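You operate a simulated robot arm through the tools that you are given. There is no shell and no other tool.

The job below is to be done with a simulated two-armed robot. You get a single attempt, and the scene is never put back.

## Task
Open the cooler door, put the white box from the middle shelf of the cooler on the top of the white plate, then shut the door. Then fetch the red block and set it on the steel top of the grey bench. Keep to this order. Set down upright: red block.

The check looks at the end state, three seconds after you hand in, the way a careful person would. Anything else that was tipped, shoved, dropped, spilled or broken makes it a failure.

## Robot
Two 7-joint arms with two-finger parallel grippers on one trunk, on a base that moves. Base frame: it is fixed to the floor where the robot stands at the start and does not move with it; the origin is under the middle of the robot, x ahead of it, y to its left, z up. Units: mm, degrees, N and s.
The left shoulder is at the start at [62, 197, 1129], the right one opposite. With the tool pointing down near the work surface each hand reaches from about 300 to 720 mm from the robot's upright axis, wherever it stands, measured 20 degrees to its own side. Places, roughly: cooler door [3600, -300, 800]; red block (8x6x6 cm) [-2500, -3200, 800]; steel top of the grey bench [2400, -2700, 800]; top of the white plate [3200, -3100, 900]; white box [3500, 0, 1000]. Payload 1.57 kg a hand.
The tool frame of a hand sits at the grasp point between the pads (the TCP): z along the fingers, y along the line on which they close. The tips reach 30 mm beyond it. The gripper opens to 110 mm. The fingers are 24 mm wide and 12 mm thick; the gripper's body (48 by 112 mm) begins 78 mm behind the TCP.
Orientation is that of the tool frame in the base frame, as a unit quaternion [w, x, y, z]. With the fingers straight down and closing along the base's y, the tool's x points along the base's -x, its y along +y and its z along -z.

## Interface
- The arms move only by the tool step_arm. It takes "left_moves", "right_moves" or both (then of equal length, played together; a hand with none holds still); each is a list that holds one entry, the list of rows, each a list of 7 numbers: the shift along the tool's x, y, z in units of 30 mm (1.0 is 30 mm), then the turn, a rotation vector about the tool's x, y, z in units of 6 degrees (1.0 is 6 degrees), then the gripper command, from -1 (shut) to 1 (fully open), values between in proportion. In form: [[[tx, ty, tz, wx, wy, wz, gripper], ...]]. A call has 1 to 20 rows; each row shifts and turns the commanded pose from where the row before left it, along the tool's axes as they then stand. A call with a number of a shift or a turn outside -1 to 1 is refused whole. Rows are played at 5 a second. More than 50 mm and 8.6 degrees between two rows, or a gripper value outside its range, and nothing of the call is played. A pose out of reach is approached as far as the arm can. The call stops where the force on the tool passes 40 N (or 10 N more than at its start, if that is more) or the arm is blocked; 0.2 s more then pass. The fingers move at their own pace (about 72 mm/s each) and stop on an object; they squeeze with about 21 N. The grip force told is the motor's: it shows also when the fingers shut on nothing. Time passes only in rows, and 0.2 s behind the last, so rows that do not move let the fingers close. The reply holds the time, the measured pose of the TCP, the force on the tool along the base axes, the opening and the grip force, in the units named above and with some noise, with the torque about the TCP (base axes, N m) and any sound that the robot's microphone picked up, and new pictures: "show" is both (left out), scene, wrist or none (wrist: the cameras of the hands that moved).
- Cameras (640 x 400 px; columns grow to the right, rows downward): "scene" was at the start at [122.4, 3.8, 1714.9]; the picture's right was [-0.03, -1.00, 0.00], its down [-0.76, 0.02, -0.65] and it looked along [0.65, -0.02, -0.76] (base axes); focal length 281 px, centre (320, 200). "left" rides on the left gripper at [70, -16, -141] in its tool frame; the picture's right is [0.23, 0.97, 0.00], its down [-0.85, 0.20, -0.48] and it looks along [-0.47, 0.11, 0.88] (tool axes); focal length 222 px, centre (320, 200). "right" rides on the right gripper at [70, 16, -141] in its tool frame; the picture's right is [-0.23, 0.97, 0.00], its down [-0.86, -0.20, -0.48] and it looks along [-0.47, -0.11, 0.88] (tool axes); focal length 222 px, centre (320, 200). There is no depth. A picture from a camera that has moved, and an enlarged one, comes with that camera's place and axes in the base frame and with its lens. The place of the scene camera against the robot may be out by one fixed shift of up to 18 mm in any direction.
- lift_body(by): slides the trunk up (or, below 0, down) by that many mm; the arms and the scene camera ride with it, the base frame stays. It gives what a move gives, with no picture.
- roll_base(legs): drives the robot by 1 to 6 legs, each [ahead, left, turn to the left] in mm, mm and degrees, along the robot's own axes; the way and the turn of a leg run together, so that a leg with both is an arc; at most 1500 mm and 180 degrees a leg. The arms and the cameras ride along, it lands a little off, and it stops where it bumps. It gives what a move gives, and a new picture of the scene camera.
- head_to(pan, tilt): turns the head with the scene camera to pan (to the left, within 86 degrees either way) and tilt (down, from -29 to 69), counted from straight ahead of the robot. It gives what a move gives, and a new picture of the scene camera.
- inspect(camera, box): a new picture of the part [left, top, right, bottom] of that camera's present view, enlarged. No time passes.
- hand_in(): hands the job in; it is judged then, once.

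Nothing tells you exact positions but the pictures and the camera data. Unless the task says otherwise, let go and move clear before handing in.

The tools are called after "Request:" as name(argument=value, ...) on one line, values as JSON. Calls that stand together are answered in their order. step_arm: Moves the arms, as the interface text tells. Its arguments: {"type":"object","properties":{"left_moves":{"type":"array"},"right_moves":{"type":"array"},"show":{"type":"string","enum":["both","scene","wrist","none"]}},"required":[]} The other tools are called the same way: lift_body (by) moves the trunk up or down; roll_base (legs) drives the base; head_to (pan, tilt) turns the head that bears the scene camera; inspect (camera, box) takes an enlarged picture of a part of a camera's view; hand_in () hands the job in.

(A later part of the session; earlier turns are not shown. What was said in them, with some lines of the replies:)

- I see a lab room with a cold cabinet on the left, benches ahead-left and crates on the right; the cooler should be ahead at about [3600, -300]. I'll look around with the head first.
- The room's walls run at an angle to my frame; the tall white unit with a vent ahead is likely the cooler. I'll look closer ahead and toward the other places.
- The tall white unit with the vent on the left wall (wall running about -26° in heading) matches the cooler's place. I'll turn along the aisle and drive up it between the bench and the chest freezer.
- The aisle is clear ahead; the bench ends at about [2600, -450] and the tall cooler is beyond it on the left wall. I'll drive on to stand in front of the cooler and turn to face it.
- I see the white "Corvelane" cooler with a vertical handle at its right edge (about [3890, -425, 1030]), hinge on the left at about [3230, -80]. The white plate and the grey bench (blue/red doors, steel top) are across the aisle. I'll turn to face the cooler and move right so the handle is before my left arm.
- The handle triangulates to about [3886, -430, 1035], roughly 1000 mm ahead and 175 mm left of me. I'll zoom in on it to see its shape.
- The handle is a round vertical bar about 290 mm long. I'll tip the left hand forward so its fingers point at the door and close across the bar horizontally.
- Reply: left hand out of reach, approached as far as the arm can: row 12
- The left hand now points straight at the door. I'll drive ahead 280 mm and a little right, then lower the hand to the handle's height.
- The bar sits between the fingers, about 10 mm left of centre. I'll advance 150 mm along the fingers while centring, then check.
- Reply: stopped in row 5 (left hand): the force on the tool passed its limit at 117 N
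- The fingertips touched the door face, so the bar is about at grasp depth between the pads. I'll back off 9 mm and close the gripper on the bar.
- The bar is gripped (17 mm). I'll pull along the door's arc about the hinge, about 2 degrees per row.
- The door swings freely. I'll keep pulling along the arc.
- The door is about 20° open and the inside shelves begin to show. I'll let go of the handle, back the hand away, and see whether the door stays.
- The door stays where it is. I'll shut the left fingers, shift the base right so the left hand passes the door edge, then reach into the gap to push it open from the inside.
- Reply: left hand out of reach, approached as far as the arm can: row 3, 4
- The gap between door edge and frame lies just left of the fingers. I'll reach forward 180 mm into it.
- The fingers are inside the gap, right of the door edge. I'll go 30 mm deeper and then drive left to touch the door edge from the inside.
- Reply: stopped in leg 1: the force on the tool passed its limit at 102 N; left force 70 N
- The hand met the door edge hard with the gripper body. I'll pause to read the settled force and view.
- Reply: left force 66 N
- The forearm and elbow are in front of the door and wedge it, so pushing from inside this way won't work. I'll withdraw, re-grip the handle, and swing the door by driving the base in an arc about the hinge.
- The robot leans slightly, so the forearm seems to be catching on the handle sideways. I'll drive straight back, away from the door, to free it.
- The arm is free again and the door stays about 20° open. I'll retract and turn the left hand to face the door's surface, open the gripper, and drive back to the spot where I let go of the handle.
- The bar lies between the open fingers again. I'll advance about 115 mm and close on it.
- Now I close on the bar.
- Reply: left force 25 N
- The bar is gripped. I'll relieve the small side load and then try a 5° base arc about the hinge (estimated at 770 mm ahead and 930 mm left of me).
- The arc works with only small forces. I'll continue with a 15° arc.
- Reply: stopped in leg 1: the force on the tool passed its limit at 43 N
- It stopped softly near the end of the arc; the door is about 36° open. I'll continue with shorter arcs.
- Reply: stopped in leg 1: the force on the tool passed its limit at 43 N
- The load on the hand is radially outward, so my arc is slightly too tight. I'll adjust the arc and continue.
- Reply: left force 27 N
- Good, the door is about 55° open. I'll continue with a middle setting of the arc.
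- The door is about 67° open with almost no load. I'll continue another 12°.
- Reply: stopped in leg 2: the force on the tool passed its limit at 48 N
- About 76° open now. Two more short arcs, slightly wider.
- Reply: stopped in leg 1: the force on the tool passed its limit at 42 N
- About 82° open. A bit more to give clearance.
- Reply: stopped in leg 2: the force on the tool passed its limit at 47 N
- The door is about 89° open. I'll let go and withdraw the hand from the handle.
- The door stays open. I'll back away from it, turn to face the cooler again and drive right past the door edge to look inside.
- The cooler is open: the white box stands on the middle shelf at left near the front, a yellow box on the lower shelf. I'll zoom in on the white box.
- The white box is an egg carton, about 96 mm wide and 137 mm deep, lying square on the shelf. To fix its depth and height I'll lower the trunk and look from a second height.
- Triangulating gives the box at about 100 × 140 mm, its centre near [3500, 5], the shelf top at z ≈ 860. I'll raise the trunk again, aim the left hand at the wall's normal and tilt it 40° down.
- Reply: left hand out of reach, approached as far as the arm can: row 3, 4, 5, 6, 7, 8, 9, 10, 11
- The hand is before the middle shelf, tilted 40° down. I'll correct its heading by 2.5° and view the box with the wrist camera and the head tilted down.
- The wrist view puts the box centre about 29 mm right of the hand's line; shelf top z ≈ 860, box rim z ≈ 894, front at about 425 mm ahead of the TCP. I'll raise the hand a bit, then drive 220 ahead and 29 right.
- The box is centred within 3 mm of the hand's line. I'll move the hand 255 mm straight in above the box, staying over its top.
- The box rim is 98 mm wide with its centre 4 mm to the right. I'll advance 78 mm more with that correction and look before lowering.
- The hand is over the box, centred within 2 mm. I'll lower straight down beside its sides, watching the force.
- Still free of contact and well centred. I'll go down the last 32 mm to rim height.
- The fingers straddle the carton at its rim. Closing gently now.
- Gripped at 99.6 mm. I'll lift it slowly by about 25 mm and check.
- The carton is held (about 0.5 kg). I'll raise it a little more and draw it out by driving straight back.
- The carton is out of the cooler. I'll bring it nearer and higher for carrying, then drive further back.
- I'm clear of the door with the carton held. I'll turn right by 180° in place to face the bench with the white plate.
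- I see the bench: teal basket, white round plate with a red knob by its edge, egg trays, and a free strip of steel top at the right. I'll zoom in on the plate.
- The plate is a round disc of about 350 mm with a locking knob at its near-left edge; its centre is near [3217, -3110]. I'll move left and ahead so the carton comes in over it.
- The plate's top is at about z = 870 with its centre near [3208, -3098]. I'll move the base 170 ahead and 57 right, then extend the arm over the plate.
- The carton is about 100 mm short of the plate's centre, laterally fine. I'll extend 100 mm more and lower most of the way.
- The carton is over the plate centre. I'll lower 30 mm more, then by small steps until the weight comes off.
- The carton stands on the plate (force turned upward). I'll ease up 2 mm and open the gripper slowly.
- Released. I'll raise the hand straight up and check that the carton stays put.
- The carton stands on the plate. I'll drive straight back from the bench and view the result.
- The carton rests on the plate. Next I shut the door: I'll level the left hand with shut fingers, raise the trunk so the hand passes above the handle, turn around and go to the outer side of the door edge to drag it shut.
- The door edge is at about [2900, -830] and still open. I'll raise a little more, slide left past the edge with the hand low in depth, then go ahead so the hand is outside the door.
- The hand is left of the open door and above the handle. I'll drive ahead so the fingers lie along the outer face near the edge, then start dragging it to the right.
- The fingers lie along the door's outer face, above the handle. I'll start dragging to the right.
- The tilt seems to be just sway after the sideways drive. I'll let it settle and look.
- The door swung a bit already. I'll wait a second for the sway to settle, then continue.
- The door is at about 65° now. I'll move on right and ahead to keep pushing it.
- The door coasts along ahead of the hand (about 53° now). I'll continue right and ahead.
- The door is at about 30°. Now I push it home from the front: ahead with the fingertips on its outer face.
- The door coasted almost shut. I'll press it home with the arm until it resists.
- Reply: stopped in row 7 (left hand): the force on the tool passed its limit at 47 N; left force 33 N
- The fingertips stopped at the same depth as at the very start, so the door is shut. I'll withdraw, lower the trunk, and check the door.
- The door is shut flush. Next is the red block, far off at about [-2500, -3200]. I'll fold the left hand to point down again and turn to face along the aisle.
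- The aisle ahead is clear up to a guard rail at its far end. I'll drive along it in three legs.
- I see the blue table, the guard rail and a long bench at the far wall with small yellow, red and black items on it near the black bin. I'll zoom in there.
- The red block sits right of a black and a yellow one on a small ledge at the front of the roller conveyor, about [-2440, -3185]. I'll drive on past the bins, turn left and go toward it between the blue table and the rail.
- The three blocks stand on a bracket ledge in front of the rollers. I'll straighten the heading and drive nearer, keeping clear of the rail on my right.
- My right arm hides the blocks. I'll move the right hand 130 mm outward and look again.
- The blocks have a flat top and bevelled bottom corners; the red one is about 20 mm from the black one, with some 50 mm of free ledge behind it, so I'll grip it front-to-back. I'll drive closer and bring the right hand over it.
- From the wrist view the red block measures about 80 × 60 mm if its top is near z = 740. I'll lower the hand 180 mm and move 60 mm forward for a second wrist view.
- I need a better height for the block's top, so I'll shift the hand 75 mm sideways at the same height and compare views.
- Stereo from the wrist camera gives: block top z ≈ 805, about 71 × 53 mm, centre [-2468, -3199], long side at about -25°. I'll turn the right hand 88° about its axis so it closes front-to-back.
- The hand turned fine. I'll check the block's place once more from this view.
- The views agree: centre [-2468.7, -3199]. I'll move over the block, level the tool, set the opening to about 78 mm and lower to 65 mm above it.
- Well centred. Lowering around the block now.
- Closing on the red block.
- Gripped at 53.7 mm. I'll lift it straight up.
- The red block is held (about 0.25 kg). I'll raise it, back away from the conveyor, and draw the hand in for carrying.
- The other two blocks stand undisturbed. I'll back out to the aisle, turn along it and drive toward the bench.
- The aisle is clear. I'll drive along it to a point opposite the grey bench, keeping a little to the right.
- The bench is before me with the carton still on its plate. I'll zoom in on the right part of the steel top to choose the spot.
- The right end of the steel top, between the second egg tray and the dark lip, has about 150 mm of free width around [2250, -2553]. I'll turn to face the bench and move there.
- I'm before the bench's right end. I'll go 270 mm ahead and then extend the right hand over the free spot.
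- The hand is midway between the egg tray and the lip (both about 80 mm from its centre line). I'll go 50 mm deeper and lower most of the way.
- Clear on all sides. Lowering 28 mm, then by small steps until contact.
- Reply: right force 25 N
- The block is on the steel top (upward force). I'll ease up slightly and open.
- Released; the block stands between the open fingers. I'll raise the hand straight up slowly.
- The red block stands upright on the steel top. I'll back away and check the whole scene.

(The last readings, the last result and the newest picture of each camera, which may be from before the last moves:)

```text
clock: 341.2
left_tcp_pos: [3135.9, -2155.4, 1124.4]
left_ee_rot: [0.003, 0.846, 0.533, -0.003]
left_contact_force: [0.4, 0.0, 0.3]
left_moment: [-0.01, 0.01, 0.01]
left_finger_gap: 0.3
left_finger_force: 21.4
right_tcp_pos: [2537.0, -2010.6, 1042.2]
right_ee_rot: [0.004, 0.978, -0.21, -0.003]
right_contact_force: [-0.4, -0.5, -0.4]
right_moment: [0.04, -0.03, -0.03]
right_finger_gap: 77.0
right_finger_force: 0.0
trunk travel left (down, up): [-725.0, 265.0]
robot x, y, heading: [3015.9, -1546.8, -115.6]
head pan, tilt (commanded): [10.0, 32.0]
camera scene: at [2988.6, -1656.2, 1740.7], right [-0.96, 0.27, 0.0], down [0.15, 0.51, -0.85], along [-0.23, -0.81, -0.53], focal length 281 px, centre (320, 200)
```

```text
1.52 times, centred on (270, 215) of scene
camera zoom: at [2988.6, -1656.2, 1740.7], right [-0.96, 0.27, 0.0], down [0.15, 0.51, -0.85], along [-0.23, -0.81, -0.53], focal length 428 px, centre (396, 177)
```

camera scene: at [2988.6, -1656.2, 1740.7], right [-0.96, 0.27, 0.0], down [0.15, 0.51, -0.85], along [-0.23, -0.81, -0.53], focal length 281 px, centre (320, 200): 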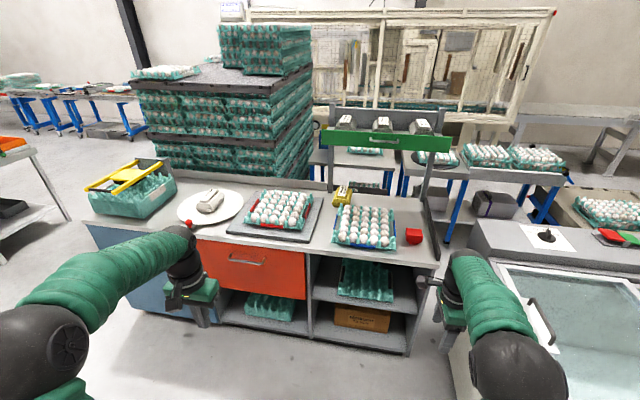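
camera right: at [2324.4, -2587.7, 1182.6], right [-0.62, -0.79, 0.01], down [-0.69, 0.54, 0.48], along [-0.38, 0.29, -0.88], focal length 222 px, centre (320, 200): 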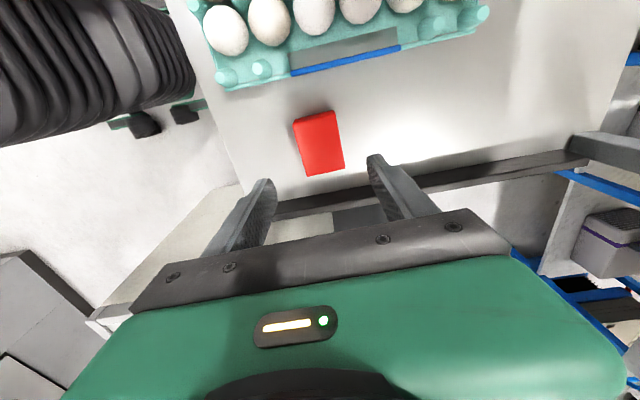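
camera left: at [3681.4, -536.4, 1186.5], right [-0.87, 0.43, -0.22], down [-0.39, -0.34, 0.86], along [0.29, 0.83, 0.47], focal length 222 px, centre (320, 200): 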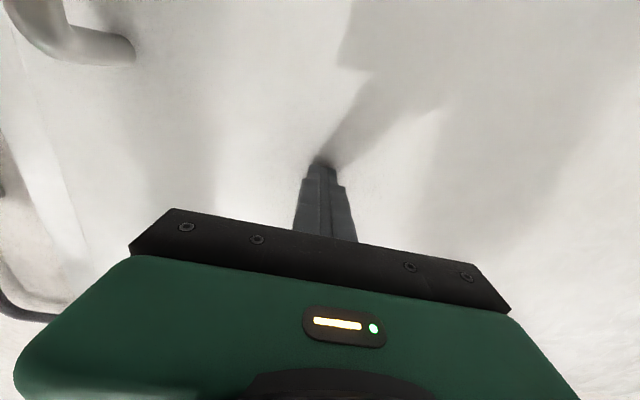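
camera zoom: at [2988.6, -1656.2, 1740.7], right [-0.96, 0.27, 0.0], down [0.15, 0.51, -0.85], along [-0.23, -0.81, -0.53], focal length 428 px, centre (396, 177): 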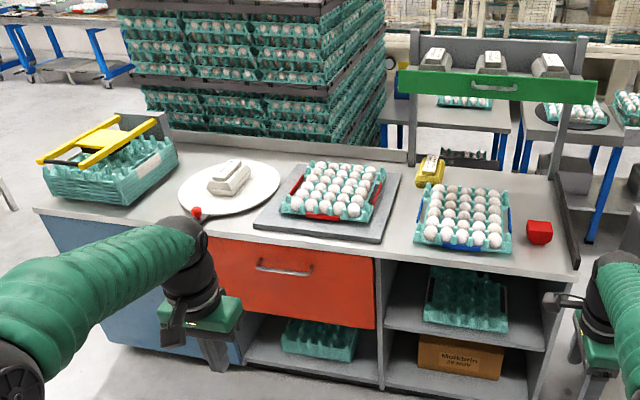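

The carton is on the plate and the red block is on the bench. One last close look at the block and the cooler door before handing in.

Request:
inspect(camera="scene", box=[380, 210, 450, 260])

Request:
roll_base(legs=[[0, 0, 100]])

Request:
head_to(pan=70, tilt=25)

```text
8.00 times, centred on (415, 235) of scene
camera zoom: at [2988.6, -1656.2, 1740.7], right [-0.96, 0.27, 0.0], down [0.15, 0.51, -0.85], along [-0.23, -0.81, -0.53], focal length 2248 px, centre (-440, -80)
```

zoom: 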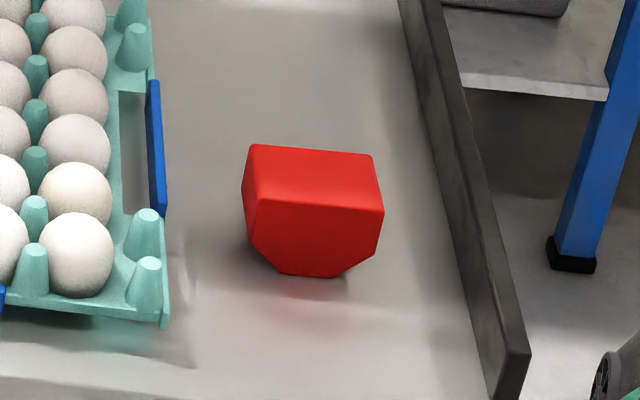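

```text
clock: 345.8
left_tcp_pos: [3595.3, -1312.8, 1124.9]
left_ee_rot: [0.003, 0.13, 0.991, 0.002]
left_contact_force: [-0.2, -0.3, 0.6]
left_moment: [0.02, 0.03, 0.02]
left_finger_gap: 0.0
left_finger_force: 21.1
right_tcp_pos: [3560.3, -1931.0, 1041.3]
right_ee_rot: [0.004, 0.787, 0.617, 0.002]
right_contact_force: [-0.5, -0.1, -0.1]
right_moment: [0.01, 0.0, 0.01]
right_finger_gap: 76.9
right_finger_force: 0.0
trunk travel left (down, up): [-725.0, 265.0]
robot x, y, heading: [3015.1, -1544.1, -15.5]
head pan, tilt (commanded): [10.0, 32.0]
camera scene: at [3149.7, -1555.8, 1740.7], right [-0.09, -1.0, 0.0], down [-0.53, 0.05, -0.85], along [0.84, -0.08, -0.53], focal length 281 px, centre (320, 200)
```

scene: 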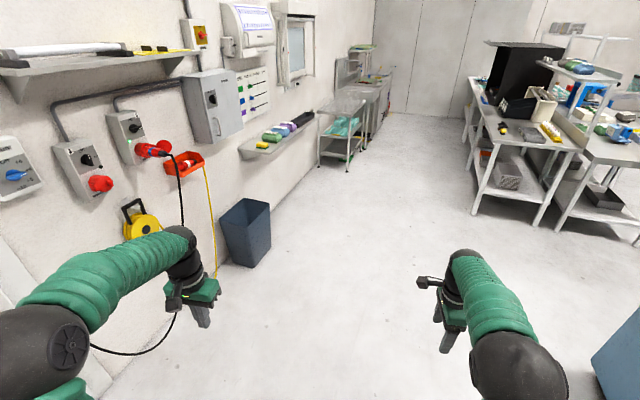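

```text
clock: 347.1
left_tcp_pos: [3593.0, -1313.5, 1124.2]
left_ee_rot: [0.003, 0.131, 0.991, 0.001]
left_contact_force: [0.2, 0.8, -0.5]
left_moment: [0.03, 0.02, 0.02]
left_finger_gap: 0.0
left_finger_force: 20.8
right_tcp_pos: [3558.9, -1930.8, 1043.2]
right_ee_rot: [0.005, 0.787, 0.617, 0.001]
right_contact_force: [-0.6, 0.5, -0.6]
right_moment: [-0.01, -0.01, 0.03]
right_finger_gap: 77.1
right_finger_force: 0.2
trunk travel left (down, up): [-725.0, 265.0]
robot x, y, heading: [3013.1, -1546.1, -15.1]
head pan, tilt (commanded): [70.0, 25.0]
camera scene: at [3114.1, -1471.8, 1751.9], right [0.82, -0.58, 0.0], down [-0.25, -0.34, -0.91], along [0.52, 0.74, -0.42], focal length 281 px, centre (320, 200)
```

scene: 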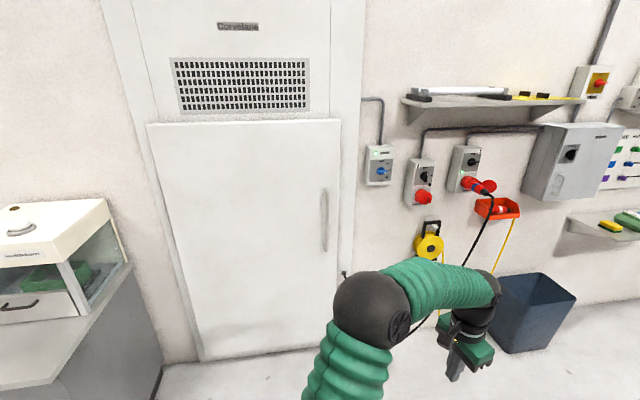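

The door is shut, the white carton sits on the plate, the red block stands upright on the steel top, and both hands are clear. I'm handing in.

Request:
hand_in()

```text
The job is handed in.
```

The job is done and handed in; I haven't seen the check's verdict. These are the end positions from my last camera views:

- **White box:** it turned out to be a white egg carton on the middle shelf of the cooler. It now rests near the centre of the white plate.
- **Cooler door:** shut. When I pressed it closed, the fingertips stopped at the same depth as when I first touched the shut door.
- **Red block:** it stands upright on the steel top of the grey bench, at about [2265, -2546]. That is near the bench's right end, between the second egg tray and the dark lip.

I followed the order you gave. I saw nothing else tipped, shoved or dropped, and the black and yellow blocks beside the red one were still in place when I left. Twice a hand hit harder than planned: once against the shut door (117 N) and once against the door edge (102 N). I saw no damage from either.
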